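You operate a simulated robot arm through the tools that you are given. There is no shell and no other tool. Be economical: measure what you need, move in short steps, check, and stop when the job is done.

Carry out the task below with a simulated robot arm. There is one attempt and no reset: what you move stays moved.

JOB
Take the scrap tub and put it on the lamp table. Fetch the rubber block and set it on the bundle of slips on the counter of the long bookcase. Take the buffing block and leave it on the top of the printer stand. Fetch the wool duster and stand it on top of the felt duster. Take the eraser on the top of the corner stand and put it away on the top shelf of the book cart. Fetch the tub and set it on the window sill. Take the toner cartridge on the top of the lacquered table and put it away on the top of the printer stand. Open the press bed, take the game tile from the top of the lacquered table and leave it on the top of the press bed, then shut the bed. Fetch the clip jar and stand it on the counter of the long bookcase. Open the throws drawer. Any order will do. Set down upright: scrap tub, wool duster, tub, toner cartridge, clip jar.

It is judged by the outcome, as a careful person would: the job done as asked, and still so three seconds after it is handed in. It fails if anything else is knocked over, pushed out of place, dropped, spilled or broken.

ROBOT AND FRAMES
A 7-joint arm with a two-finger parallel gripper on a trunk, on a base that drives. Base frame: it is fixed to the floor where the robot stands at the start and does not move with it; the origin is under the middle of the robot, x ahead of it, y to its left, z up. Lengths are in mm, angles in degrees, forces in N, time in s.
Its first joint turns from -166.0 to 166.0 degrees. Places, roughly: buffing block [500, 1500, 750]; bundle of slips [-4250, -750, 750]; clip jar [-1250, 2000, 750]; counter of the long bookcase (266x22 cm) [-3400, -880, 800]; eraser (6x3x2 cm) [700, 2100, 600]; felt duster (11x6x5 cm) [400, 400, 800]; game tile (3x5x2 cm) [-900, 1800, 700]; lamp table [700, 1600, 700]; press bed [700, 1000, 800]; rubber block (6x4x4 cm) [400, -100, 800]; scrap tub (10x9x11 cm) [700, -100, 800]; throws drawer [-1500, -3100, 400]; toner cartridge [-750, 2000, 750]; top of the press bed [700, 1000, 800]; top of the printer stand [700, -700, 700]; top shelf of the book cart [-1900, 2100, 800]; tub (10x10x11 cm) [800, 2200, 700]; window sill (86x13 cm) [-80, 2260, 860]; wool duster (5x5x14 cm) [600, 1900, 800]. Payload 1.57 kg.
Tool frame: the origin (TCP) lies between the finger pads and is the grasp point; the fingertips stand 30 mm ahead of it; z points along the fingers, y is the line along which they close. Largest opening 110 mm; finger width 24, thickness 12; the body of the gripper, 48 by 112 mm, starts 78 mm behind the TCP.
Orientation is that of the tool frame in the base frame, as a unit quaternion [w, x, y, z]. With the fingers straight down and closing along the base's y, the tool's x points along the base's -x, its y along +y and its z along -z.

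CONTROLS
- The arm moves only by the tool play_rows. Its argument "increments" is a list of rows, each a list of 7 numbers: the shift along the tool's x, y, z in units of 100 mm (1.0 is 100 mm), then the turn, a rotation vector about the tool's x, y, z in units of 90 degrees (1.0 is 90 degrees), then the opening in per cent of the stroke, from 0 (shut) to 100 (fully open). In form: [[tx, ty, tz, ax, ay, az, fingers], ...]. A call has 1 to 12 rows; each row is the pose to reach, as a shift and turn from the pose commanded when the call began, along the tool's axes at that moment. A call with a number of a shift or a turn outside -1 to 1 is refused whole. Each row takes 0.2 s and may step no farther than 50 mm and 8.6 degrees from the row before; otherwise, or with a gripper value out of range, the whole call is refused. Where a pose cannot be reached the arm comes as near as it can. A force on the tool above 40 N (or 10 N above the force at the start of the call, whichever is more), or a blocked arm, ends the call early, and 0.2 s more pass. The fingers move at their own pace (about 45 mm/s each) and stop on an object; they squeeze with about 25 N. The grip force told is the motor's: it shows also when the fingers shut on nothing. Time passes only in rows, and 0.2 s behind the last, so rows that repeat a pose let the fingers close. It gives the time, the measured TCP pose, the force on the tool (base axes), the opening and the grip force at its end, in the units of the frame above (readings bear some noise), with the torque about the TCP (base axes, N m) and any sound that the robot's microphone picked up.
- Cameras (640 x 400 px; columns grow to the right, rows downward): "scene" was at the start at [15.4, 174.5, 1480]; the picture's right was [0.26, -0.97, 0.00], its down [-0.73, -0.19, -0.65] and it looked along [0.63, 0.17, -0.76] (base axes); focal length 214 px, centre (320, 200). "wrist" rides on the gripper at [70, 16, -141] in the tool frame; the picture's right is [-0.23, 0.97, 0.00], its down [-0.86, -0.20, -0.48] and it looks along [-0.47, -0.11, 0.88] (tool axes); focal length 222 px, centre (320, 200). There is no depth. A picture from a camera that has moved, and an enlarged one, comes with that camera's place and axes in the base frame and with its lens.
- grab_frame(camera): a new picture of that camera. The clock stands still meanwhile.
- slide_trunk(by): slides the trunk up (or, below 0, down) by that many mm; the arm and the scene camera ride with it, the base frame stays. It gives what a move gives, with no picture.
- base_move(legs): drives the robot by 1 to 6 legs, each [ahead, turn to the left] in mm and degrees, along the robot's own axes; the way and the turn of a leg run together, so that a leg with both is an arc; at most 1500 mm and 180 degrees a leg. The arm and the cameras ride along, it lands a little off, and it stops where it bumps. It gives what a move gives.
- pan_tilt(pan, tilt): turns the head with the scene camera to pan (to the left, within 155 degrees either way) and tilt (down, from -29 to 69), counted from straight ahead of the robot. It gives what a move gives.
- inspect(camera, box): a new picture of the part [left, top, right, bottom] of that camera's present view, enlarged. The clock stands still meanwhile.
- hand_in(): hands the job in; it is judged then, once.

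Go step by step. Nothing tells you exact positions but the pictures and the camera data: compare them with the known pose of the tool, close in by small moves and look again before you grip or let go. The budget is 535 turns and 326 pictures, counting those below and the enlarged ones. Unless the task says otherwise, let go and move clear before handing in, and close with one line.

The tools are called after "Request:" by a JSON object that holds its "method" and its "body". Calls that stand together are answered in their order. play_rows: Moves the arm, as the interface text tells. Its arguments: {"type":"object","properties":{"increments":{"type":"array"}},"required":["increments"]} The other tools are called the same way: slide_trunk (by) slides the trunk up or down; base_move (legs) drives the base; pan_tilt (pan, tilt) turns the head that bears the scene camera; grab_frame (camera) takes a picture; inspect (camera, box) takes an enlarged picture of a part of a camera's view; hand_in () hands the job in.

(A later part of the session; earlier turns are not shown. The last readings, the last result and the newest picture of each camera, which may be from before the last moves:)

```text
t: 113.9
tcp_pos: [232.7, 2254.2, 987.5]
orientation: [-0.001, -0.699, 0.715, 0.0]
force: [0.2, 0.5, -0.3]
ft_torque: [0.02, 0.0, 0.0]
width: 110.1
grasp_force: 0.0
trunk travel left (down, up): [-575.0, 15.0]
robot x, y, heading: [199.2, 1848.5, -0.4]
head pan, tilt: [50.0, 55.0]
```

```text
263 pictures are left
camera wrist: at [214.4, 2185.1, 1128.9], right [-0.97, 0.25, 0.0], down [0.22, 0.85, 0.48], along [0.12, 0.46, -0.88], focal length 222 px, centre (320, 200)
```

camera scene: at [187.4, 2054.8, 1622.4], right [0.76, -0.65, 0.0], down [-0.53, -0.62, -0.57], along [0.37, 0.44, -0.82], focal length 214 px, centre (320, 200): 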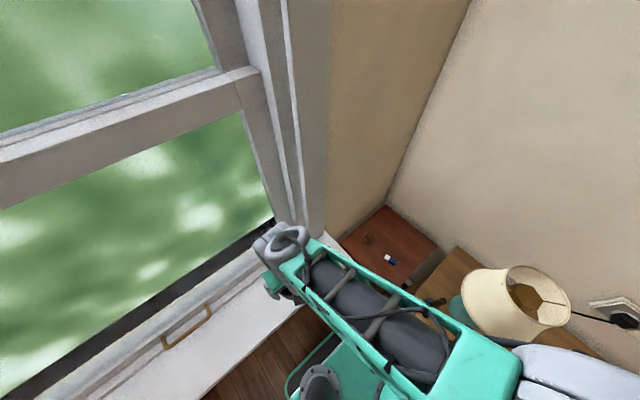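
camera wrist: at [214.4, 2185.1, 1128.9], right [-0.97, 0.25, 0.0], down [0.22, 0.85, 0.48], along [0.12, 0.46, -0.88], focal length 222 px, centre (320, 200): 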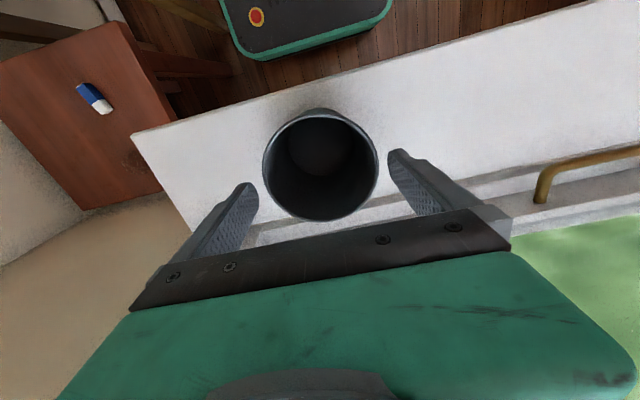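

Tub is on the sill. Next I take the wool duster from the lamp table (also clearing the way to the eraser). Move the arm off the sill and look.

Request:
{"method": "play_rows", "body": {"increments": [[0, 0, -0.3, 0, 0, 0, 100], [0.4, 0, -0.6, 0, 0, 0, 100], [0.8, 0, -0.6, 0, 0, 0, 100], [1, 0, -0.6, 0, 0, 0, 100]]}}

Request:
{"method": "play_rows", "body": {"increments": [[0.33, -0.33, 0, 0, 0, 0, 100], [0.66, -0.66, 0, 0, 0, 0, 100], [1, -1, 0, 0, 0, 0, 100]]}}

Request:
{"method": "play_rows", "body": {"increments": [[0.33, -0.33, 0, 0, 0, 0, 100], [0.66, -0.66, 0, 0, 0, 0, 100], [1, -1, 0, 0, 0, 0, 100]]}}

Request:
{"method": "grab_frame", "body": {"camera": "wrist"}}

Request:
{"method": "pan_tilt", "body": {"pan": 0, "tilt": 60}}

Request:
{"method": "grab_frame", "body": {"camera": "scene"}}

```text
t: 114.9
tcp_pos: [230.9, 2153.4, 1049.4]
orientation: [0.0, -0.699, 0.716, 0.001]
force: [-0.1, -0.3, -0.7]
ft_torque: [-0.01, -0.02, -0.01]
width: 109.9
grasp_force: 0.0
trunk travel left (down, up): [-575.0, 15.0]
robot x, y, heading: [197.9, 1843.6, -0.5]
head pan, tilt: [50.0, 55.0]
```

```text
t: 115.7
tcp_pos: [327.2, 2049.3, 1047.6]
orientation: [0.0, -0.699, 0.715, 0.0]
force: [-0.1, 1.2, -0.3]
ft_torque: [-0.01, -0.02, -0.03]
width: 110.1
grasp_force: 0.0
trunk travel left (down, up): [-575.0, 15.0]
robot x, y, heading: [199.5, 1846.7, -0.4]
head pan, tilt: [50.0, 55.0]
```

```text
t: 116.5
tcp_pos: [423.9, 1949.8, 1046.6]
orientation: [0.0, -0.7, 0.714, 0.0]
force: [0.6, -0.4, 0.1]
ft_torque: [-0.02, -0.01, 0.03]
width: 109.9
grasp_force: 0.1
trunk travel left (down, up): [-575.0, 15.0]
robot x, y, heading: [201.3, 1845.7, -0.3]
head pan, tilt: [50.0, 55.0]
```

```text
262 pictures are left
camera wrist: at [407.1, 1880.1, 1188.9], right [-0.97, 0.25, 0.0], down [0.22, 0.85, 0.48], along [0.12, 0.46, -0.88], focal length 222 px, centre (320, 200)
```

wrist: 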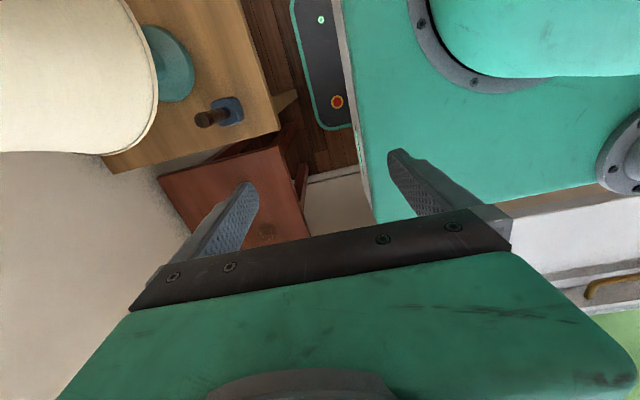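

```text
t: 117.7
tcp_pos: [423.6, 1950.0, 1047.4]
orientation: [0.0, -0.698, 0.716, 0.0]
force: [-0.4, 0.2, 0.3]
ft_torque: [0.0, 0.0, 0.01]
width: 110.0
grasp_force: 0.0
trunk travel left (down, up): [-575.0, 15.0]
robot x, y, heading: [199.8, 1838.2, -0.6]
head pan, tilt: [0.0, 60.0]
```

```text
261 pictures are left
camera scene: at [207.3, 1998.4, 1616.5], right [-0.01, -1.0, 0.0], down [-0.87, 0.01, -0.5], along [0.5, 0.0, -0.87], focal length 214 px, centre (320, 200)
```

scene: 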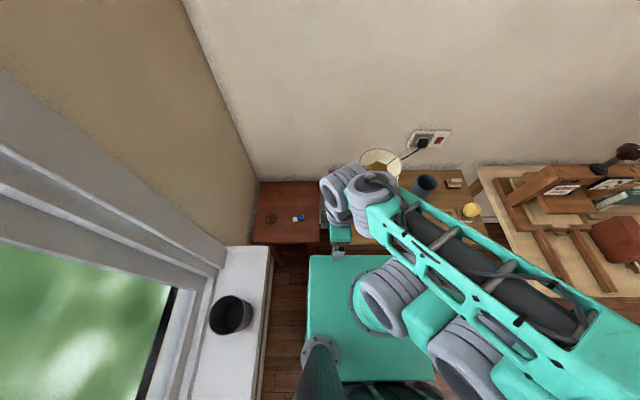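

Request:
{"method": "inspect", "body": {"camera": "wrist", "box": [170, 60, 290, 135]}}

```text
5.33 times, centred on (230, 98) of wrist
camera zoom: at [406.6, 1880.3, 1189.1], right [-0.97, 0.25, 0.0], down [0.22, 0.85, 0.48], along [0.12, 0.46, -0.88], focal length 1185 px, centre (800, 747)
```

zoom: 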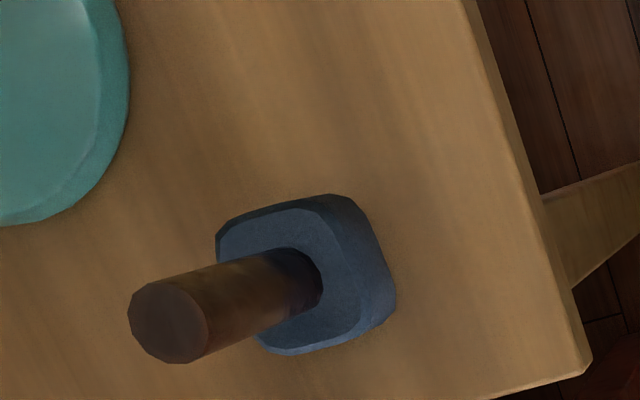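

The duster has a round handle (~22 mm) at about (584,1886), top z ~848, near the lamp shade. I'll grip it with the gripper tilted 45° forward, away from the shade.

Request:
{"method": "play_rows", "body": {"increments": [[0, 0, 0, 0, 0, 0.09, 100], [0, 0, 0, 0, 0, 0.18, 100], [0, 0, 0, 0, 0, 0.27, 100], [0, 0, 0, 0, 0, 0.36, 100], [0, 0, 0, 0, 0, 0.45, 100], [0, 0, 0, 0, 0, 0.54, 100], [0, 0, 0, 0, 0, 0.63, 100], [0, 0, 0, 0, 0, 0.72, 100], [0, 0, 0, 0, 0, 0.81, 100], [0, 0, 0, 0, 0, 0.9, 100], [0, 0, 0, 0, 0, 0.985, 100]]}}

Request:
{"method": "play_rows", "body": {"increments": [[0, 0, 0, 0, -0.09, 0, 60], [0, 0, 0, 0, -0.18, 0, 60], [0, 0, 0, 0, -0.27, 0, 60], [0, 0, 0, 0, -0.36, 0, 60], [0, 0, 0, 0, -0.45, 0, 60], [0, 0, 0, 0, -0.5, 0, 60]]}}

Request:
{"method": "grab_frame", "body": {"camera": "wrist"}}

Request:
{"method": "grab_frame", "body": {"camera": "scene"}}

```text
t: 120.1
tcp_pos: [423.8, 1948.2, 1046.4]
orientation: [0.0, 0.002, 1.0, 0.0]
force: [-1.0, 0.3, -0.1]
ft_torque: [0.0, -0.03, -0.02]
width: 110.1
grasp_force: 0.0
trunk travel left (down, up): [-575.0, 15.0]
robot x, y, heading: [198.0, 1843.7, -0.6]
head pan, tilt: [0.0, 60.0]
```

```text
t: 121.5
tcp_pos: [420.0, 1970.1, 1048.2]
orientation: [0.374, 0.006, 0.927, 0.01]
force: [-0.3, 0.3, 0.7]
ft_torque: [0.0, 0.03, 0.02]
width: 66.2
grasp_force: 0.0
out of reach, approached as far as the arm can: row 4, 5, 6
trunk travel left (down, up): [-575.0, 15.0]
robot x, y, heading: [200.2, 1843.6, -0.4]
head pan, tilt: [0.0, 60.0]
```

```text
259 pictures are left
camera wrist: at [273.4, 1986.4, 1102.9], right [0.17, 0.97, 0.18], down [0.29, -0.22, 0.93], along [0.94, -0.1, -0.31], focal length 222 px, centre (320, 200)
```

wrist: 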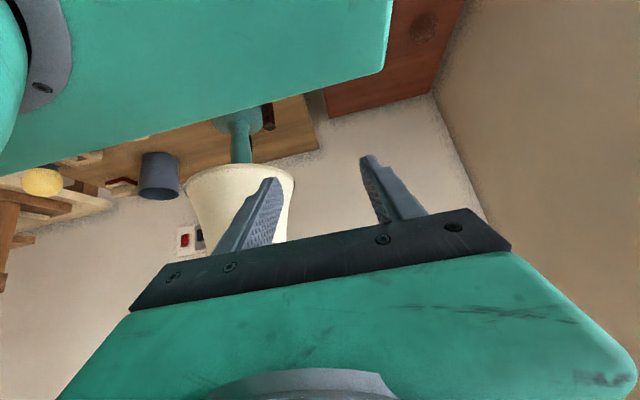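

```text
258 pictures are left
camera scene: at [207.3, 1998.6, 1616.5], right [-0.01, -1.0, 0.0], down [-0.87, 0.01, -0.5], along [0.5, 0.0, -0.87], focal length 214 px, centre (320, 200)
```

scene: 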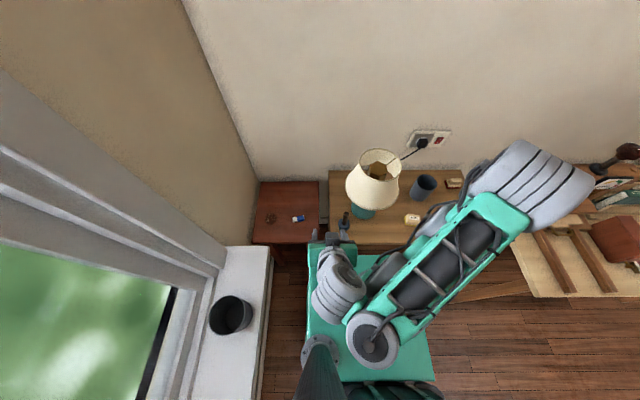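

Request:
{"method": "play_rows", "body": {"increments": [[0, 0, 0, 0, 0.08, 0, 60], [0, 0, 0, 0, 0.16, 0, 60], [0, 0, 0, 0, 0.24, 0, 60], [0, 0, 0, 0, 0.32, 0, 60], [0, 0, 0, 0, 0.4, 0, 60], [0, 0, 0, 0, 0.5, 0, 60]]}}

Request:
{"method": "base_move", "body": {"legs": [[-190, 0.4]]}}

Request:
{"method": "play_rows", "body": {"increments": [[-0.33, -0.2, 0.3, 0, 0, 0, 60], [-0.66, -0.4, 0.5, 0, 0, 0, 60], [-1, -0.63, 0.5, 0, 0, 0, 60]]}}

Request:
{"method": "slide_trunk", "body": {"by": -50}}

Request:
{"method": "play_rows", "body": {"increments": [[-0.33, 0, 0, 0, 0, 0, 60], [-0.66, 0, 0, 0, 0, 0, 60], [-1, 0, 0, 0, 0, 0, 60]]}}

Request:
{"method": "play_rows", "body": {"increments": [[0, 0, 0, 0, -0.09, 0, 60], [0, 0, 0, 0, -0.18, 0, 60], [0, 0, 0, 0, -0.27, 0, 60], [0, 0, 0, 0, -0.36, 0, 60], [0, 0, 0, 0, -0.45, 0, 60], [0, 0, 0, 0, -0.5, 0, 60]]}}

Request:
{"method": "grab_frame", "body": {"camera": "wrist"}}

Request:
{"method": "grab_frame", "body": {"camera": "scene"}}

```text
refused: row 6 steps farther than a row can; nothing moved
```

```text
t: 123.0
tcp_pos: [229.2, 1973.9, 1049.1]
orientation: [0.373, 0.002, 0.928, 0.009]
force: [0.1, -0.8, 0.4]
ft_torque: [0.01, -0.02, 0.02]
width: 66.0
grasp_force: 0.0
trunk travel left (down, up): [-575.0, 15.0]
robot x, y, heading: [10.5, 1844.0, -0.2]
head pan, tilt: [0.0, 60.0]
```

```text
t: 123.8
tcp_pos: [344.1, 1918.2, 1083.6]
orientation: [0.373, 0.001, 0.928, 0.007]
force: [-1.1, 0.5, 0.0]
ft_torque: [0.03, -0.02, -0.01]
width: 66.0
grasp_force: 0.1
out of reach, approached as far as the arm can: row 1, 2, 3
trunk travel left (down, up): [-575.0, 15.0]
robot x, y, heading: [11.2, 1845.3, 0.0]
head pan, tilt: [0.0, 60.0]
```

```text
t: 124.8
tcp_pos: [346.3, 1918.1, 1033.3]
orientation: [0.373, 0.002, 0.928, 0.009]
force: [0.3, -0.6, 0.3]
ft_torque: [0.0, 0.0, 0.01]
width: 66.2
grasp_force: 0.0
trunk travel left (down, up): [-525.0, 65.0]
robot x, y, heading: [8.7, 1844.2, 0.1]
head pan, tilt: [0.0, 60.0]
```

```text
t: 125.5
tcp_pos: [388.9, 1981.6, 1102.2]
orientation: [0.374, -0.085, 0.922, 0.047]
force: [-0.4, -0.8, 0.7]
ft_torque: [-0.01, 0.01, 0.01]
width: 66.2
grasp_force: 0.0
trunk travel left (down, up): [-525.0, 65.0]
robot x, y, heading: [7.7, 1845.5, -0.1]
head pan, tilt: [0.0, 60.0]
stopped in row 3: the arm was blocked; the commanded pose is now the measured one
```

```text
t: 126.9
tcp_pos: [392.1, 2009.0, 1167.5]
orientation: [0.695, 0.009, 0.704, 0.149]
force: [-0.9, -0.6, 0.1]
ft_torque: [0.0, 0.01, 0.0]
width: 65.9
grasp_force: 0.0
out of reach, approached as far as the arm can: row 4
trunk travel left (down, up): [-525.0, 65.0]
robot x, y, heading: [9.6, 1845.7, 0.0]
head pan, tilt: [0.0, 60.0]
stopped in row 6: the arm was blocked; the commanded pose is now the measured one
```

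```text
257 pictures are left
camera wrist: at [249.1, 2013.0, 1101.7], right [-0.18, 0.88, 0.44], down [-0.4, -0.47, 0.79], along [0.9, -0.03, 0.44], focal length 222 px, centre (320, 200)
```

wrist: 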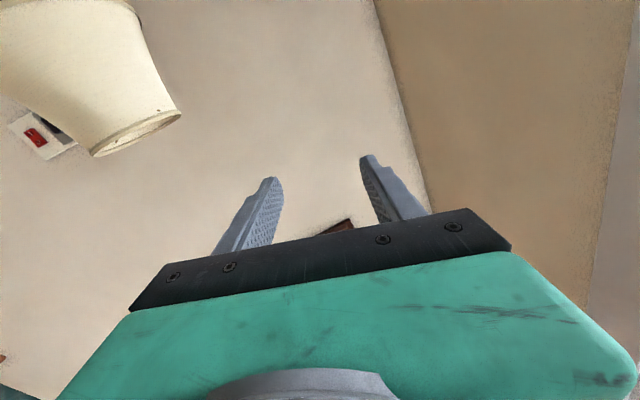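

```text
256 pictures are left
camera scene: at [16.4, 1999.0, 1566.5], right [0.0, -1.0, 0.0], down [-0.87, 0.0, -0.5], along [0.5, 0.0, -0.87], focal length 214 px, centre (320, 200)
```

scene: 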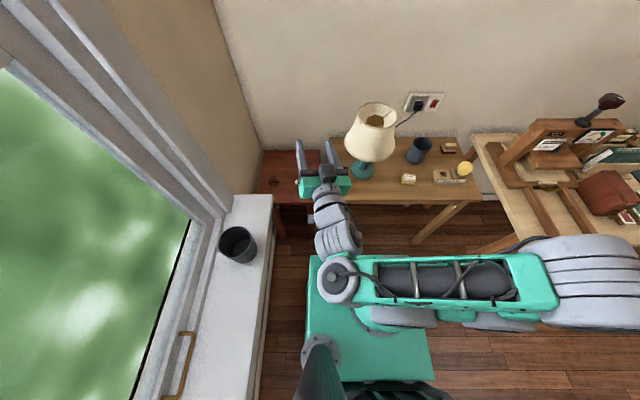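

The arm folded awkwardly and got blocked; nothing was touched. I bring the tool back to pointing down.

Request:
{"method": "play_rows", "body": {"increments": [[0, 0, 0, 0.019, 0.089, -0.001, 60], [0, 0, 0, 0.038, 0.179, -0.002, 60], [0, 0, 0, 0.058, 0.268, -0.004, 60], [0, 0, 0, 0.077, 0.357, -0.005, 60], [0, 0, 0, 0.096, 0.446, -0.006, 60], [0, 0, 0, 0.115, 0.536, -0.007, 60]]}}

Request:
{"method": "grab_frame", "body": {"camera": "scene"}}

```text
t: 128.3
tcp_pos: [392.1, 2010.3, 1166.8]
orientation: [0.343, 0.005, 0.937, 0.071]
force: [-0.5, 0.3, -0.4]
ft_torque: [-0.03, -0.01, 0.01]
width: 65.9
grasp_force: 0.1
trunk travel left (down, up): [-525.0, 65.0]
robot x, y, heading: [11.6, 1844.6, 0.2]
head pan, tilt: [0.0, 60.0]
```

```text
255 pictures are left
camera scene: at [16.7, 1999.7, 1566.4], right [0.0, -1.0, 0.0], down [-0.87, 0.0, -0.5], along [0.5, 0.0, -0.87], focal length 214 px, centre (320, 200)
```

scene: 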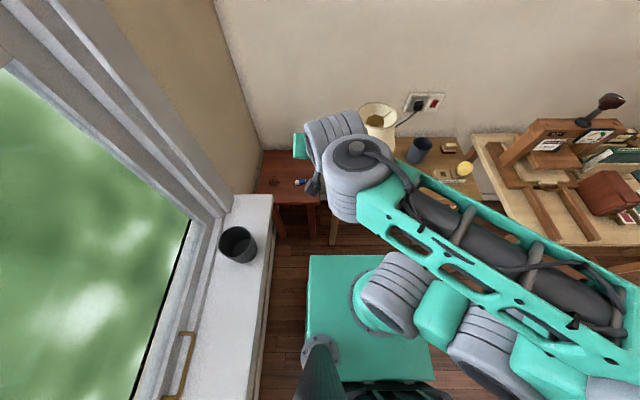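

Request:
{"method": "play_rows", "body": {"increments": [[0, 0, 0, 0.083, 0, -0.037, 60], [-0.2, -0.25, 0.16, 0.083, 0, -0.037, 60], [-0.38, -0.5, 0.32, 0.083, 0, -0.037, 60], [-0.57, -0.75, 0.48, 0.083, 0, -0.037, 60], [-0.766, -1.0, 0.643, 0.083, 0, -0.037, 60]]}}

Request:
{"method": "grab_frame", "body": {"camera": "scene"}}

```text
t: 129.5
tcp_pos: [496.1, 1914.5, 1152.8]
orientation: [0.346, 0.0, 0.938, 0.001]
force: [0.6, 1.1, -0.1]
ft_torque: [0.02, -0.03, 0.01]
width: 66.4
grasp_force: 0.0
trunk travel left (down, up): [-525.0, 65.0]
robot x, y, heading: [8.3, 1845.5, -0.4]
head pan, tilt: [0.0, 60.0]
```

```text
254 pictures are left
camera scene: at [16.8, 1999.3, 1566.5], right [0.0, -1.0, 0.0], down [-0.87, 0.0, -0.5], along [0.5, 0.0, -0.87], focal length 214 px, centre (320, 200)
```

scene: 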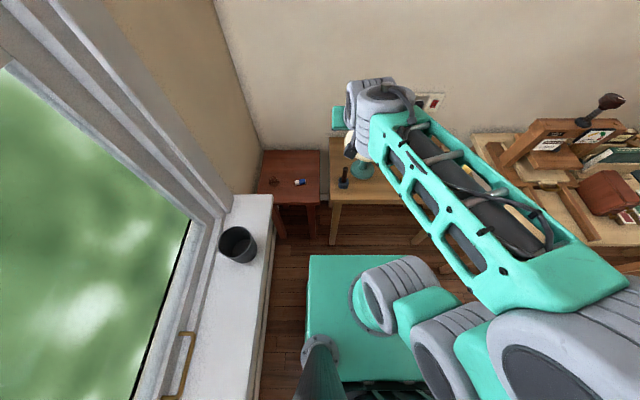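

Request:
{"method": "slide_trunk", "body": {"by": -270}}

Request:
{"method": "grab_frame", "body": {"camera": "scene"}}

Request:
{"method": "grab_frame", "body": {"camera": "wrist"}}

```text
t: 132.2
tcp_pos: [496.9, 1914.9, 882.3]
orientation: [0.345, 0.0, 0.939, 0.0]
force: [0.2, 0.0, -0.2]
ft_torque: [-0.03, -0.04, 0.0]
width: 66.1
grasp_force: 0.1
trunk travel left (down, up): [-255.0, 335.0]
robot x, y, heading: [8.3, 1843.1, -0.4]
head pan, tilt: [0.0, 60.0]
```

```text
253 pictures are left
camera scene: at [16.6, 1999.4, 1296.5], right [0.0, -1.0, 0.0], down [-0.87, 0.0, -0.5], along [0.5, 0.0, -0.87], focal length 214 px, centre (320, 200)
```

scene: 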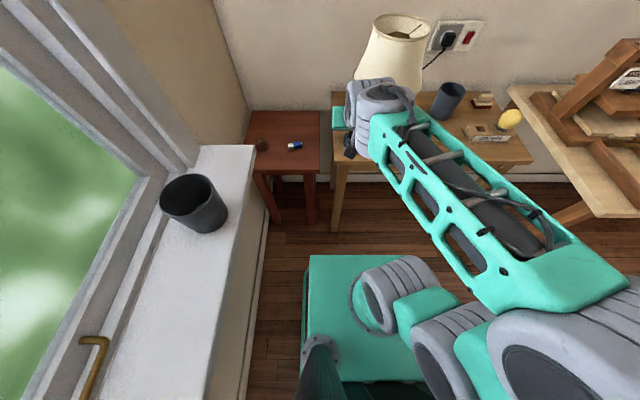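

```text
252 pictures are left
camera wrist: at [352.3, 1931.7, 946.1], right [0.17, 0.97, 0.15], down [0.34, -0.2, 0.92], along [0.92, -0.11, -0.37], focal length 222 px, centre (320, 200)
```

wrist: 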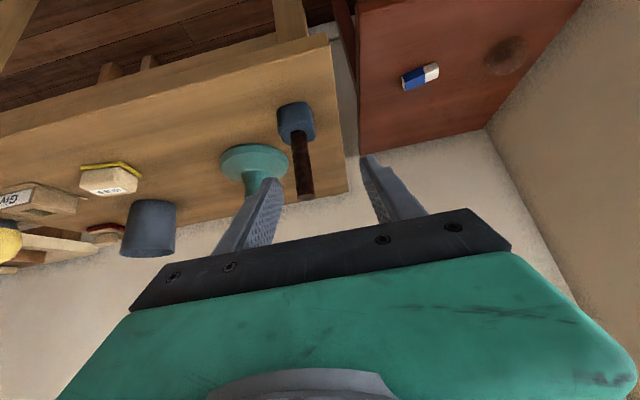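

Request:
{"method": "play_rows", "body": {"increments": [[-0.1, -0.14, 0.19, 0, 0, 0, 60], [-0.2, -0.28, 0.38, 0, 0, 0, 60]]}}

Request:
{"method": "grab_frame", "body": {"camera": "wrist"}}

```text
t: 132.8
tcp_pos: [536.7, 1888.1, 867.3]
orientation: [0.345, -0.001, 0.939, 0.001]
force: [0.4, -0.4, -0.5]
ft_torque: [0.0, -0.01, -0.03]
width: 65.8
grasp_force: 0.1
trunk travel left (down, up): [-255.0, 335.0]
robot x, y, heading: [10.0, 1842.1, 0.0]
head pan, tilt: [0.0, 60.0]
```

```text
251 pictures are left
camera wrist: at [392.4, 1905.0, 930.1], right [0.17, 0.97, 0.15], down [0.34, -0.2, 0.92], along [0.92, -0.11, -0.37], focal length 222 px, centre (320, 200)
```

wrist: 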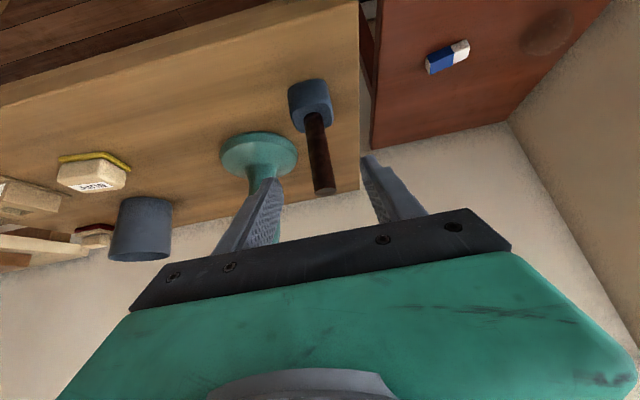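

Request:
{"method": "play_rows", "body": {"increments": [[0, 0, 0.2, 0, 0, 0, 60], [0, 0, 0.4, 0, 0, 0, 60], [0, 0, 0.6, 0, 0, 0, 60]]}}

Request:
{"method": "inspect", "body": {"camera": "wrist", "box": [200, 60, 440, 210]}}

Request:
{"method": "inspect", "body": {"camera": "scene", "box": [320, 10, 480, 110]}}

```text
t: 133.6
tcp_pos: [575.0, 1886.6, 822.7]
orientation: [0.346, 0.0, 0.938, 0.0]
force: [0.2, 0.0, 0.9]
ft_torque: [-0.01, 0.02, -0.03]
width: 65.8
grasp_force: 0.0
trunk travel left (down, up): [-255.0, 335.0]
robot x, y, heading: [10.6, 1843.6, -0.1]
head pan, tilt: [0.0, 60.0]
```

```text
2.67 times, centred on (320, 135) of wrist
camera zoom: at [431.2, 1903.5, 885.4], right [0.17, 0.97, 0.15], down [0.34, -0.2, 0.92], along [0.92, -0.11, -0.37], focal length 592 px, centre (320, 373)
```

zoom: 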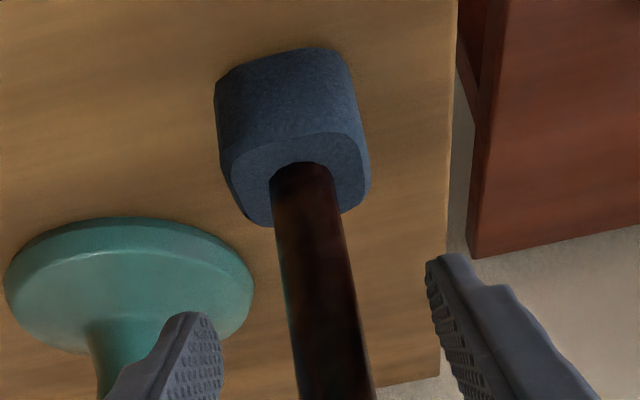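

```text
4.00 times, centred on (400, 60) of scene
camera zoom: at [16.4, 1999.4, 1296.5], right [0.0, -1.0, 0.0], down [-0.87, 0.0, -0.5], along [0.5, 0.0, -0.87], focal length 858 px, centre (0, 760)
```

zoom: 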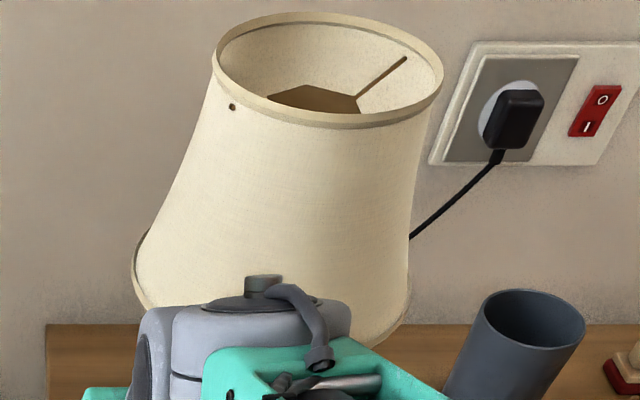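

Request:
{"method": "play_rows", "body": {"increments": [[0, 0, 0.12, 0, 0, 0, 60], [0, 0, 0.12, 0, 0, 0, 0], [0, 0, 0.12, 0, 0, 0, 0], [0, 0, 0.12, 0, 0, 0, 0], [0, 0, 0.12, 0, 0, 0, 0], [0, 0, 0.12, 0, 0, 0, 0], [0, 0, 0.12, 0, 0, 0, 0]]}}

Request:
{"method": "slide_trunk", "body": {"by": 60}}

Request:
{"method": "grab_frame", "body": {"camera": "wrist"}}

```text
t: 135.2
tcp_pos: [581.7, 1886.9, 811.2]
orientation: [0.346, -0.001, 0.938, 0.001]
force: [-0.3, 0.0, 0.3]
ft_torque: [-0.03, -0.02, -0.01]
width: 21.2
grasp_force: 24.7
trunk travel left (down, up): [-255.0, 335.0]
robot x, y, heading: [10.7, 1844.9, -0.2]
head pan, tilt: [0.0, 60.0]
```

```text
t: 136.2
tcp_pos: [582.6, 1887.3, 872.6]
orientation: [0.345, -0.001, 0.939, 0.001]
force: [0.4, 0.5, -0.9]
ft_torque: [-0.01, -0.01, -0.02]
width: 21.3
grasp_force: 25.1
trunk travel left (down, up): [-315.0, 275.0]
robot x, y, heading: [9.3, 1848.4, -0.1]
head pan, tilt: [0.0, 60.0]
```

```text
248 pictures are left
camera wrist: at [438.7, 1903.5, 935.3], right [0.17, 0.97, 0.15], down [0.34, -0.2, 0.92], along [0.92, -0.11, -0.37], focal length 222 px, centre (320, 200)
```

wrist: 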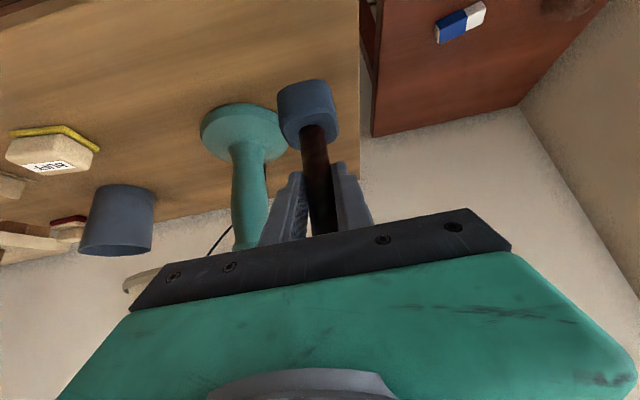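

Duster is held. Raise, back off, and drive to the felt duster.

Request:
{"method": "slide_trunk", "body": {"by": 140}}

Request:
{"method": "base_move", "body": {"legs": [[-200, 0], [0, -90], [1480, 0], [0, 90]]}}

Request:
{"method": "pan_tilt", "body": {"pan": 0, "tilt": 55}}

Request:
{"method": "grab_frame", "body": {"camera": "scene"}}

Request:
{"method": "grab_frame", "body": {"camera": "wrist"}}

```text
t: 137.9
tcp_pos: [581.8, 1888.3, 1012.5]
orientation: [0.345, 0.0, 0.938, 0.0]
force: [-0.1, -0.8, -0.4]
ft_torque: [-0.02, 0.05, -0.01]
width: 21.3
grasp_force: 24.8
trunk travel left (down, up): [-455.0, 135.0]
robot x, y, heading: [11.1, 1845.0, -0.1]
head pan, tilt: [0.0, 60.0]
```

```text
t: 154.1
tcp_pos: [367.0, 417.9, 1012.3]
orientation: [0.346, 0.003, 0.938, 0.0]
force: [-0.3, -0.3, -0.5]
ft_torque: [0.01, 0.03, 0.02]
width: 21.3
grasp_force: 24.7
trunk travel left (down, up): [-455.0, 135.0]
robot x, y, heading: [-203.9, 379.3, -0.6]
head pan, tilt: [0.0, 60.0]
```

```text
t: 154.7
tcp_pos: [367.0, 417.7, 1012.3]
orientation: [0.345, 0.003, 0.939, 0.0]
force: [0.0, 0.0, -1.0]
ft_torque: [-0.01, 0.02, 0.02]
width: 21.4
grasp_force: 24.8
trunk travel left (down, up): [-455.0, 135.0]
robot x, y, heading: [-206.7, 378.0, -0.5]
head pan, tilt: [0.0, 55.0]
```

```text
247 pictures are left
camera scene: at [-193.0, 533.4, 1502.5], right [-0.01, -1.0, 0.0], down [-0.82, 0.01, -0.57], along [0.57, 0.0, -0.82], focal length 214 px, centre (320, 200)
```

scene: 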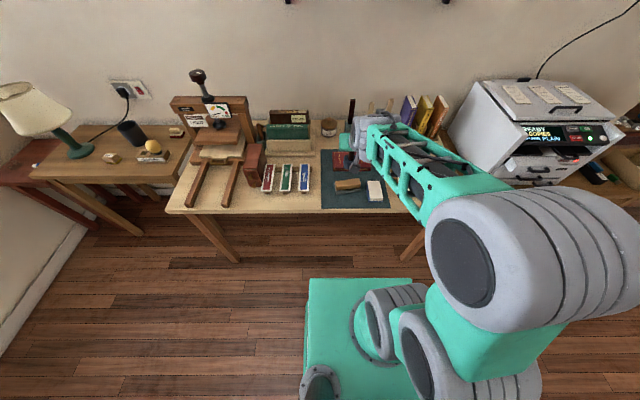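

```text
246 pictures are left
camera wrist: at [222.9, 435.1, 1075.3], right [0.18, 0.97, 0.15], down [0.34, -0.2, 0.92], along [0.92, -0.11, -0.37], focal length 222 px, centre (320, 200)
```

wrist: 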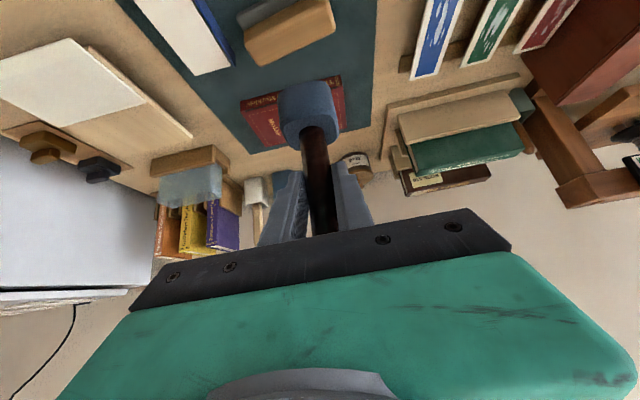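

Request:
{"method": "inspect", "body": {"camera": "scene", "box": [310, 140, 406, 200]}}

Request:
{"method": "inspect", "body": {"camera": "wrist", "box": [220, 0, 380, 100]}}

```text
6.67 times, centred on (358, 170) of scene
camera zoom: at [-193.0, 533.4, 1502.5], right [-0.01, -1.0, 0.0], down [-0.82, 0.01, -0.57], along [0.57, 0.0, -0.82], focal length 1430 px, centre (67, 400)
```

zoom: 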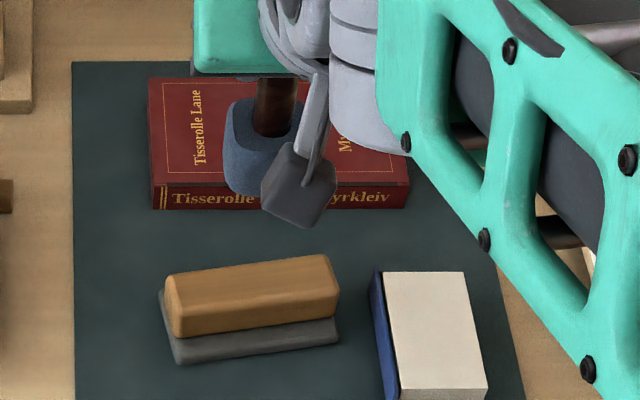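

```text
4.00 times, centred on (300, 50) of wrist
camera zoom: at [222.9, 435.1, 1075.3], right [0.18, 0.97, 0.15], down [0.34, -0.2, 0.92], along [0.92, -0.11, -0.37], focal length 888 px, centre (400, 800)
```

zoom: 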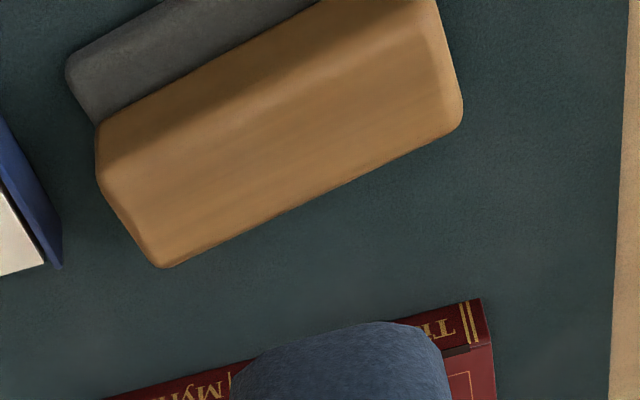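

Request:
{"method": "slide_trunk", "body": {"by": -80}}

Request:
{"method": "grab_frame", "body": {"camera": "wrist"}}

Request:
{"method": "grab_frame", "body": {"camera": "scene"}}

Request:
{"method": "inspect", "body": {"camera": "scene", "box": [310, 120, 406, 180]}}

```text
t: 155.9
tcp_pos: [367.0, 418.2, 931.9]
orientation: [0.345, 0.003, 0.939, -0.001]
force: [-0.5, -0.1, -0.4]
ft_torque: [-0.02, 0.01, -0.03]
width: 21.1
grasp_force: 24.7
trunk travel left (down, up): [-375.0, 215.0]
robot x, y, heading: [-205.0, 380.2, -0.4]
head pan, tilt: [0.0, 55.0]
```

```text
243 pictures are left
camera wrist: at [222.9, 435.1, 995.4], right [0.18, 0.97, 0.15], down [0.34, -0.2, 0.92], along [0.92, -0.11, -0.37], focal length 222 px, centre (320, 200)
```

wrist: 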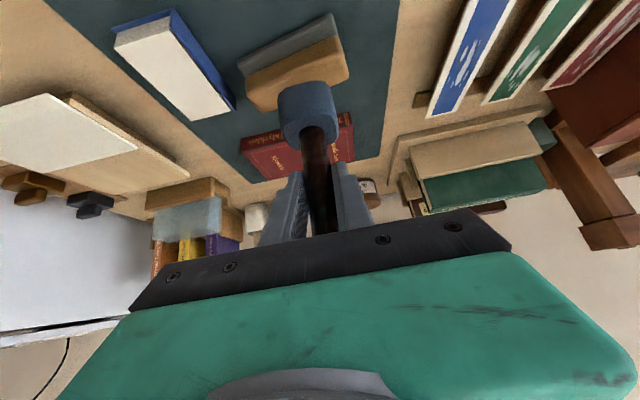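

```text
242 pictures are left
camera scene: at [-193.1, 533.4, 1422.6], right [-0.01, -1.0, 0.0], down [-0.82, 0.01, -0.57], along [0.57, 0.0, -0.82], focal length 214 px, centre (320, 200)
```

scene: 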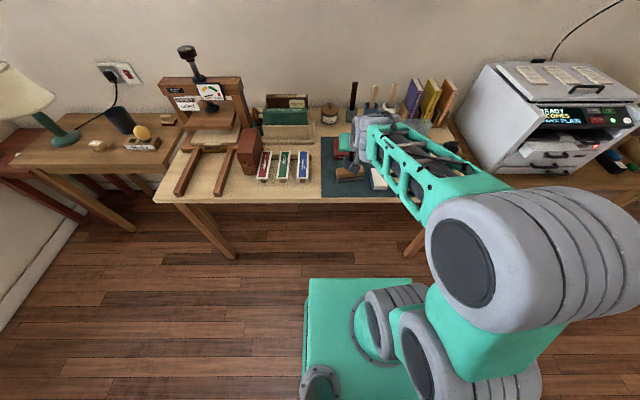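

```text
6.67 times, centred on (358, 150) of scene
camera zoom: at [-193.1, 533.4, 1422.6], right [-0.01, -1.0, 0.0], down [-0.82, 0.01, -0.57], along [0.57, 0.0, -0.82], focal length 1430 px, centre (67, 533)
```

zoom: 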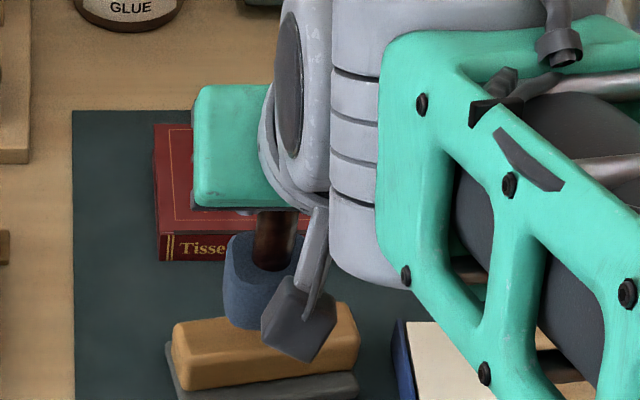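

Request:
{"method": "play_rows", "body": {"increments": [[-0.06, -0.06, 0.05, 0, 0, 0, 0], [0.004, -0.06, 0.127, 0, 0, 0, 0], [0.036, -0.06, 0.165, 0, 0, 0, 0]]}}

Request:
{"method": "grab_frame", "body": {"camera": "wrist"}}

Request:
{"method": "inspect", "body": {"camera": "scene", "box": [330, 135, 394, 175]}}

```text
t: 156.7
tcp_pos: [375.4, 412.5, 917.2]
orientation: [0.345, 0.003, 0.939, 0.0]
force: [-0.2, 0.2, -1.1]
ft_torque: [0.02, 0.02, -0.03]
width: 21.0
grasp_force: 25.1
trunk travel left (down, up): [-375.0, 215.0]
robot x, y, heading: [-204.6, 380.6, -0.4]
head pan, tilt: [0.0, 55.0]
```

```text
240 pictures are left
camera wrist: at [231.5, 429.2, 980.6], right [0.18, 0.97, 0.15], down [0.34, -0.2, 0.92], along [0.92, -0.11, -0.37], focal length 222 px, centre (320, 200)
```

wrist: 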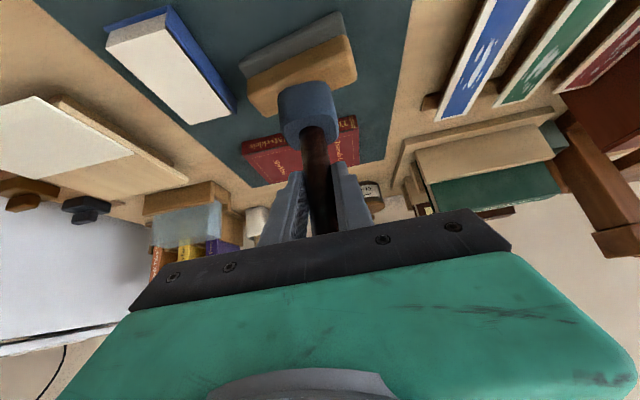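

```text
10.00 times, centred on (362, 155) of scene
camera zoom: at [-193.0, 533.4, 1422.6], right [-0.01, -1.0, 0.0], down [-0.82, 0.01, -0.57], along [0.57, 0.0, -0.82], focal length 2145 px, centre (-100, 650)
```

zoom: 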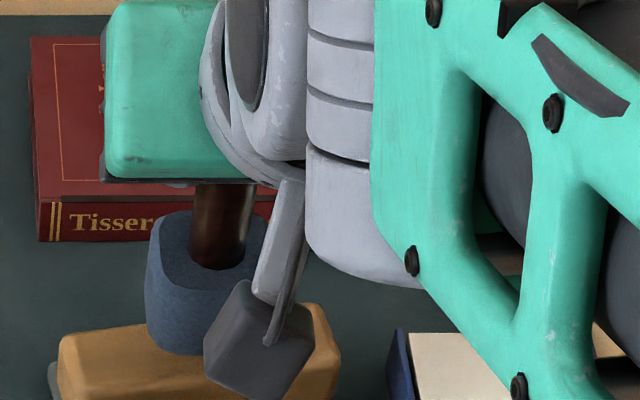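

Request:
{"method": "play_rows", "body": {"increments": [[0.026, 0.02, 0.031, 0, 0, 0, 0], [0.039, 0.02, 0.046, 0, 0, 0, 0]]}}

Request:
{"method": "play_rows", "body": {"increments": [[0.02, 0, 0.023, 0, 0, 0, 0]]}}

Request:
{"method": "play_rows", "body": {"increments": [[0.02, 0, 0.023, 0, 0, 0, 0]]}}

Request:
{"method": "inspect", "body": {"camera": "wrist", "box": [220, 0, 380, 100]}}

```text
t: 157.3
tcp_pos: [376.1, 414.3, 911.2]
orientation: [0.345, 0.003, 0.938, 0.0]
force: [0.4, 0.5, -0.3]
ft_torque: [-0.01, 0.02, 0.0]
width: 21.2
grasp_force: 25.0
trunk travel left (down, up): [-375.0, 215.0]
robot x, y, heading: [-206.0, 380.6, -0.4]
head pan, tilt: [0.0, 55.0]
```

```text
t: 157.7
tcp_pos: [375.1, 413.4, 908.5]
orientation: [0.345, 0.004, 0.939, -0.001]
force: [0.1, 0.1, -0.1]
ft_torque: [-0.02, 0.0, 0.04]
width: 21.2
grasp_force: 25.2
trunk travel left (down, up): [-375.0, 215.0]
robot x, y, heading: [-202.0, 379.4, -0.7]
head pan, tilt: [0.0, 55.0]
```

```text
t: 158.1
tcp_pos: [374.5, 412.5, 904.9]
orientation: [0.345, 0.003, 0.939, -0.001]
force: [-0.1, -0.4, -1.1]
ft_torque: [-0.02, 0.02, -0.04]
width: 21.2
grasp_force: 25.1
trunk travel left (down, up): [-375.0, 215.0]
robot x, y, heading: [-204.6, 376.0, -0.3]
head pan, tilt: [0.0, 55.0]
```

```text
4.00 times, centred on (300, 50) of wrist
camera zoom: at [231.0, 430.5, 968.1], right [0.18, 0.97, 0.15], down [0.34, -0.2, 0.92], along [0.92, -0.11, -0.37], focal length 888 px, centre (400, 800)
```

zoom: 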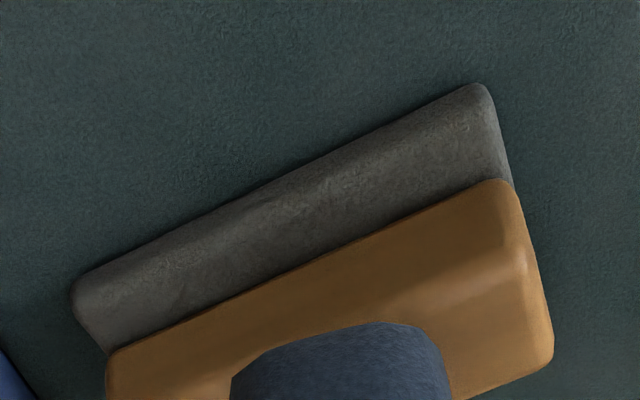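

Request:
{"method": "play_rows", "body": {"increments": [[0.02, 0, 0.023, 0, 0, 0, 0]]}}

Request:
{"method": "play_rows", "body": {"increments": [[0.02, 0, 0.023, 0, 0, 0, 0]]}}

Request:
{"method": "play_rows", "body": {"increments": [[0.02, 0, 0.023, 0, 0, 0, 0]]}}

Request:
{"method": "inspect", "body": {"camera": "wrist", "box": [220, 20, 380, 120]}}

```text
t: 158.5
tcp_pos: [374.9, 413.1, 902.0]
orientation: [0.344, 0.003, 0.939, 0.0]
force: [-0.9, 0.4, -1.3]
ft_torque: [-0.02, 0.01, 0.01]
width: 21.0
grasp_force: 24.9
trunk travel left (down, up): [-375.0, 215.0]
robot x, y, heading: [-206.0, 377.9, -0.4]
head pan, tilt: [0.0, 55.0]
```

```text
t: 158.9
tcp_pos: [374.9, 414.4, 899.5]
orientation: [0.345, 0.003, 0.939, 0.0]
force: [0.1, 1.2, -0.6]
ft_torque: [-0.01, -0.02, 0.01]
width: 21.2
grasp_force: 24.1
trunk travel left (down, up): [-375.0, 215.0]
robot x, y, heading: [-204.7, 380.7, -0.4]
head pan, tilt: [0.0, 55.0]
```

```text
t: 159.3
tcp_pos: [373.4, 414.3, 896.2]
orientation: [0.344, 0.003, 0.939, 0.0]
force: [-1.0, 0.8, -0.4]
ft_torque: [-0.01, 0.02, 0.01]
width: 21.4
grasp_force: 24.6
trunk travel left (down, up): [-375.0, 215.0]
robot x, y, heading: [-207.7, 379.0, -0.4]
head pan, tilt: [0.0, 55.0]
```

```text
4.00 times, centred on (300, 70) of wrist
camera zoom: at [230.5, 431.0, 959.4], right [0.18, 0.97, 0.15], down [0.34, -0.2, 0.92], along [0.92, -0.11, -0.37], focal length 888 px, centre (400, 720)
```

zoom: 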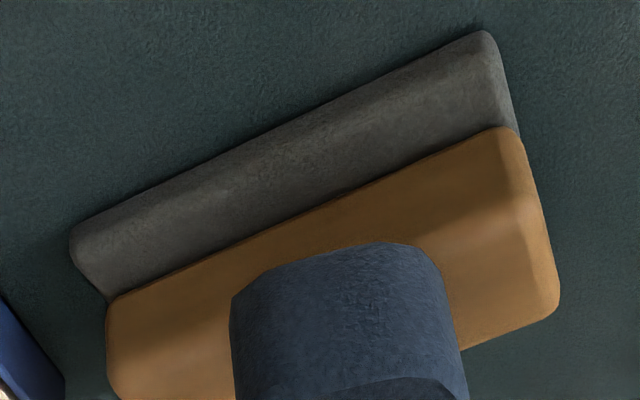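

Request:
{"method": "play_rows", "body": {"increments": [[0.02, 0, 0.023, 0, 0, 0, 0]]}}

Request:
{"method": "play_rows", "body": {"increments": [[0.02, 0, 0.023, 0, 0, 0, 0]]}}

Request:
{"method": "inspect", "body": {"camera": "wrist", "box": [220, 20, 380, 120]}}

```text
t: 159.7
tcp_pos: [373.2, 413.3, 894.2]
orientation: [0.345, 0.003, 0.939, 0.0]
force: [-0.2, 0.0, -1.4]
ft_torque: [-0.02, 0.02, 0.01]
width: 21.0
grasp_force: 25.2
trunk travel left (down, up): [-375.0, 215.0]
robot x, y, heading: [-205.1, 380.3, -0.5]
head pan, tilt: [0.0, 55.0]
```

```text
t: 160.1
tcp_pos: [374.1, 414.3, 890.4]
orientation: [0.346, 0.004, 0.938, -0.001]
force: [0.5, 0.2, -1.1]
ft_torque: [0.0, 0.02, 0.0]
width: 21.3
grasp_force: 25.0
trunk travel left (down, up): [-375.0, 215.0]
robot x, y, heading: [-204.4, 378.5, -0.6]
head pan, tilt: [0.0, 55.0]
```

```text
4.00 times, centred on (300, 70) of wrist
camera zoom: at [230.1, 431.2, 953.5], right [0.18, 0.97, 0.15], down [0.34, -0.2, 0.92], along [0.92, -0.11, -0.37], focal length 888 px, centre (400, 720)
```

zoom: 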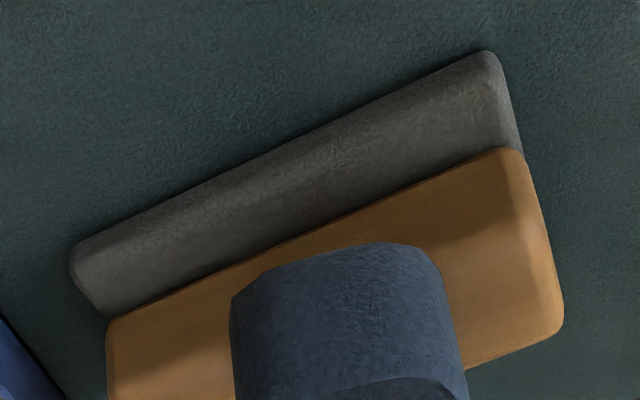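

Request:
{"method": "play_rows", "body": {"increments": [[-0.015, 0, 0.044, 0, 0, 0, 0]]}}

Request:
{"method": "play_rows", "body": {"increments": [[0.02, 0, 0.023, 0, 0, 0, 0]]}}

Request:
{"method": "play_rows", "body": {"increments": [[0.02, 0, 0.023, 0, 0, 0, 0]]}}

Request:
{"method": "inspect", "body": {"camera": "wrist", "box": [220, 20, 380, 120]}}

```text
t: 160.5
tcp_pos: [378.4, 413.8, 889.3]
orientation: [0.345, 0.003, 0.939, -0.001]
force: [-0.4, 0.2, 0.5]
ft_torque: [0.04, -0.01, -0.02]
width: 21.4
grasp_force: 25.4
trunk travel left (down, up): [-375.0, 215.0]
robot x, y, heading: [-204.9, 377.4, -0.4]
head pan, tilt: [0.0, 55.0]
```

```text
t: 160.9
tcp_pos: [378.1, 413.4, 888.1]
orientation: [0.348, 0.003, 0.938, 0.0]
force: [-5.7, 0.6, 13.7]
ft_torque: [0.04, 0.34, -0.04]
width: 21.2
grasp_force: 25.1
trunk travel left (down, up): [-375.0, 215.0]
robot x, y, heading: [-207.5, 378.6, -0.4]
head pan, tilt: [0.0, 55.0]
```

```text
t: 161.3
tcp_pos: [379.4, 413.8, 886.8]
orientation: [0.35, 0.002, 0.937, 0.001]
force: [-2.1, 0.4, 25.0]
ft_torque: [0.0, -0.22, 0.02]
width: 21.5
grasp_force: 25.1
trunk travel left (down, up): [-375.0, 215.0]
robot x, y, heading: [-206.8, 377.8, -0.1]
head pan, tilt: [0.0, 55.0]
```

```text
4.00 times, centred on (300, 70) of wrist
camera zoom: at [234.7, 430.7, 948.6], right [0.18, 0.97, 0.15], down [0.33, -0.2, 0.92], along [0.93, -0.11, -0.36], focal length 888 px, centre (400, 720)
```

zoom: 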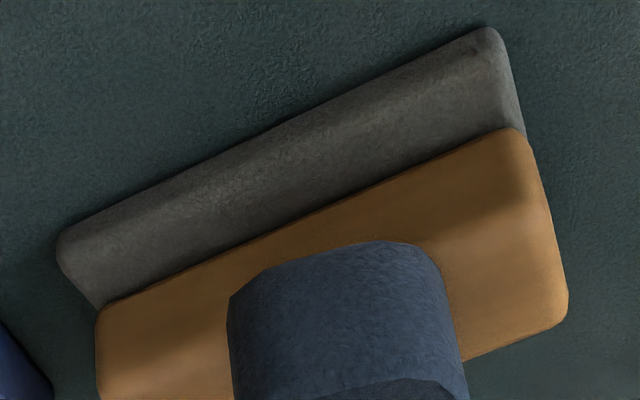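

Contact at the felt duster's top. Relax slightly, open, and back off along the tool axis.

Request:
{"method": "play_rows", "body": {"increments": [[-0.023, 0, -0.028, 0, 0, 0, 0]]}}

Request:
{"method": "play_rows", "body": {"increments": [[0, 0, 0, 0, 0, 0, 60], [0, 0, 0, 0, 0, 0, 60], [0, 0, 0, 0, 0, 0, 60], [0, 0, -0.2, 0, 0, 0, 60], [0, 0, -0.5, 0, 0, 0, 60], [0, 0, -0.95, 0, 0, 0, 60]]}}

Request:
{"method": "grab_frame", "body": {"camera": "wrist"}}

Request:
{"method": "inspect", "body": {"camera": "scene", "box": [310, 120, 406, 180]}}

```text
t: 161.7
tcp_pos: [378.8, 413.2, 884.7]
orientation: [0.347, 0.003, 0.938, 0.0]
force: [5.4, 2.0, 18.3]
ft_torque: [0.05, -0.7, 0.0]
width: 21.5
grasp_force: 25.3
trunk travel left (down, up): [-375.0, 215.0]
robot x, y, heading: [-212.1, 379.3, -0.7]
head pan, tilt: [0.0, 55.0]
```

```text
t: 163.1
tcp_pos: [316.2, 413.3, 956.7]
orientation: [0.345, 0.003, 0.939, 0.0]
force: [-0.2, -0.3, 0.5]
ft_torque: [0.02, -0.01, -0.01]
width: 66.1
grasp_force: 0.0
trunk travel left (down, up): [-375.0, 215.0]
robot x, y, heading: [-206.3, 379.1, -0.2]
head pan, tilt: [0.0, 55.0]
```

```text
234 pictures are left
camera wrist: at [172.6, 431.0, 1020.4], right [0.18, 0.97, 0.15], down [0.34, -0.2, 0.92], along [0.92, -0.11, -0.37], focal length 222 px, centre (320, 200)
```

wrist: 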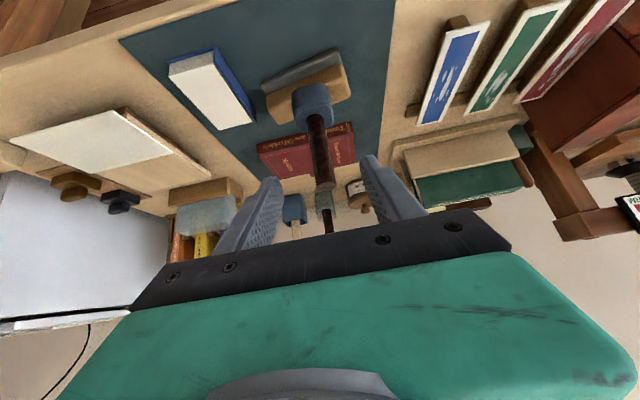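

```text
6.67 times, centred on (358, 150) of scene
camera zoom: at [-192.8, 533.4, 1422.5], right [-0.01, -1.0, 0.0], down [-0.82, 0.01, -0.57], along [0.57, 0.0, -0.82], focal length 1430 px, centre (67, 533)
```

zoom: 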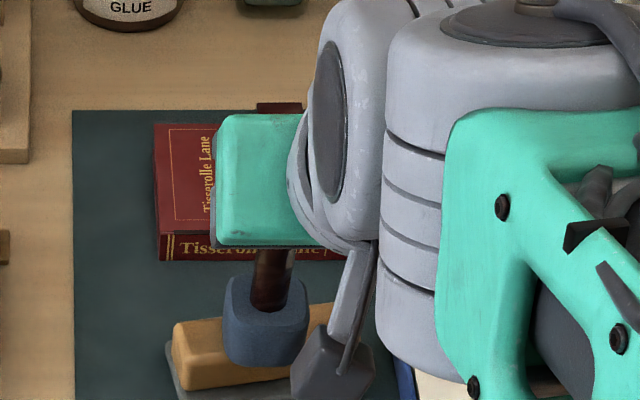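

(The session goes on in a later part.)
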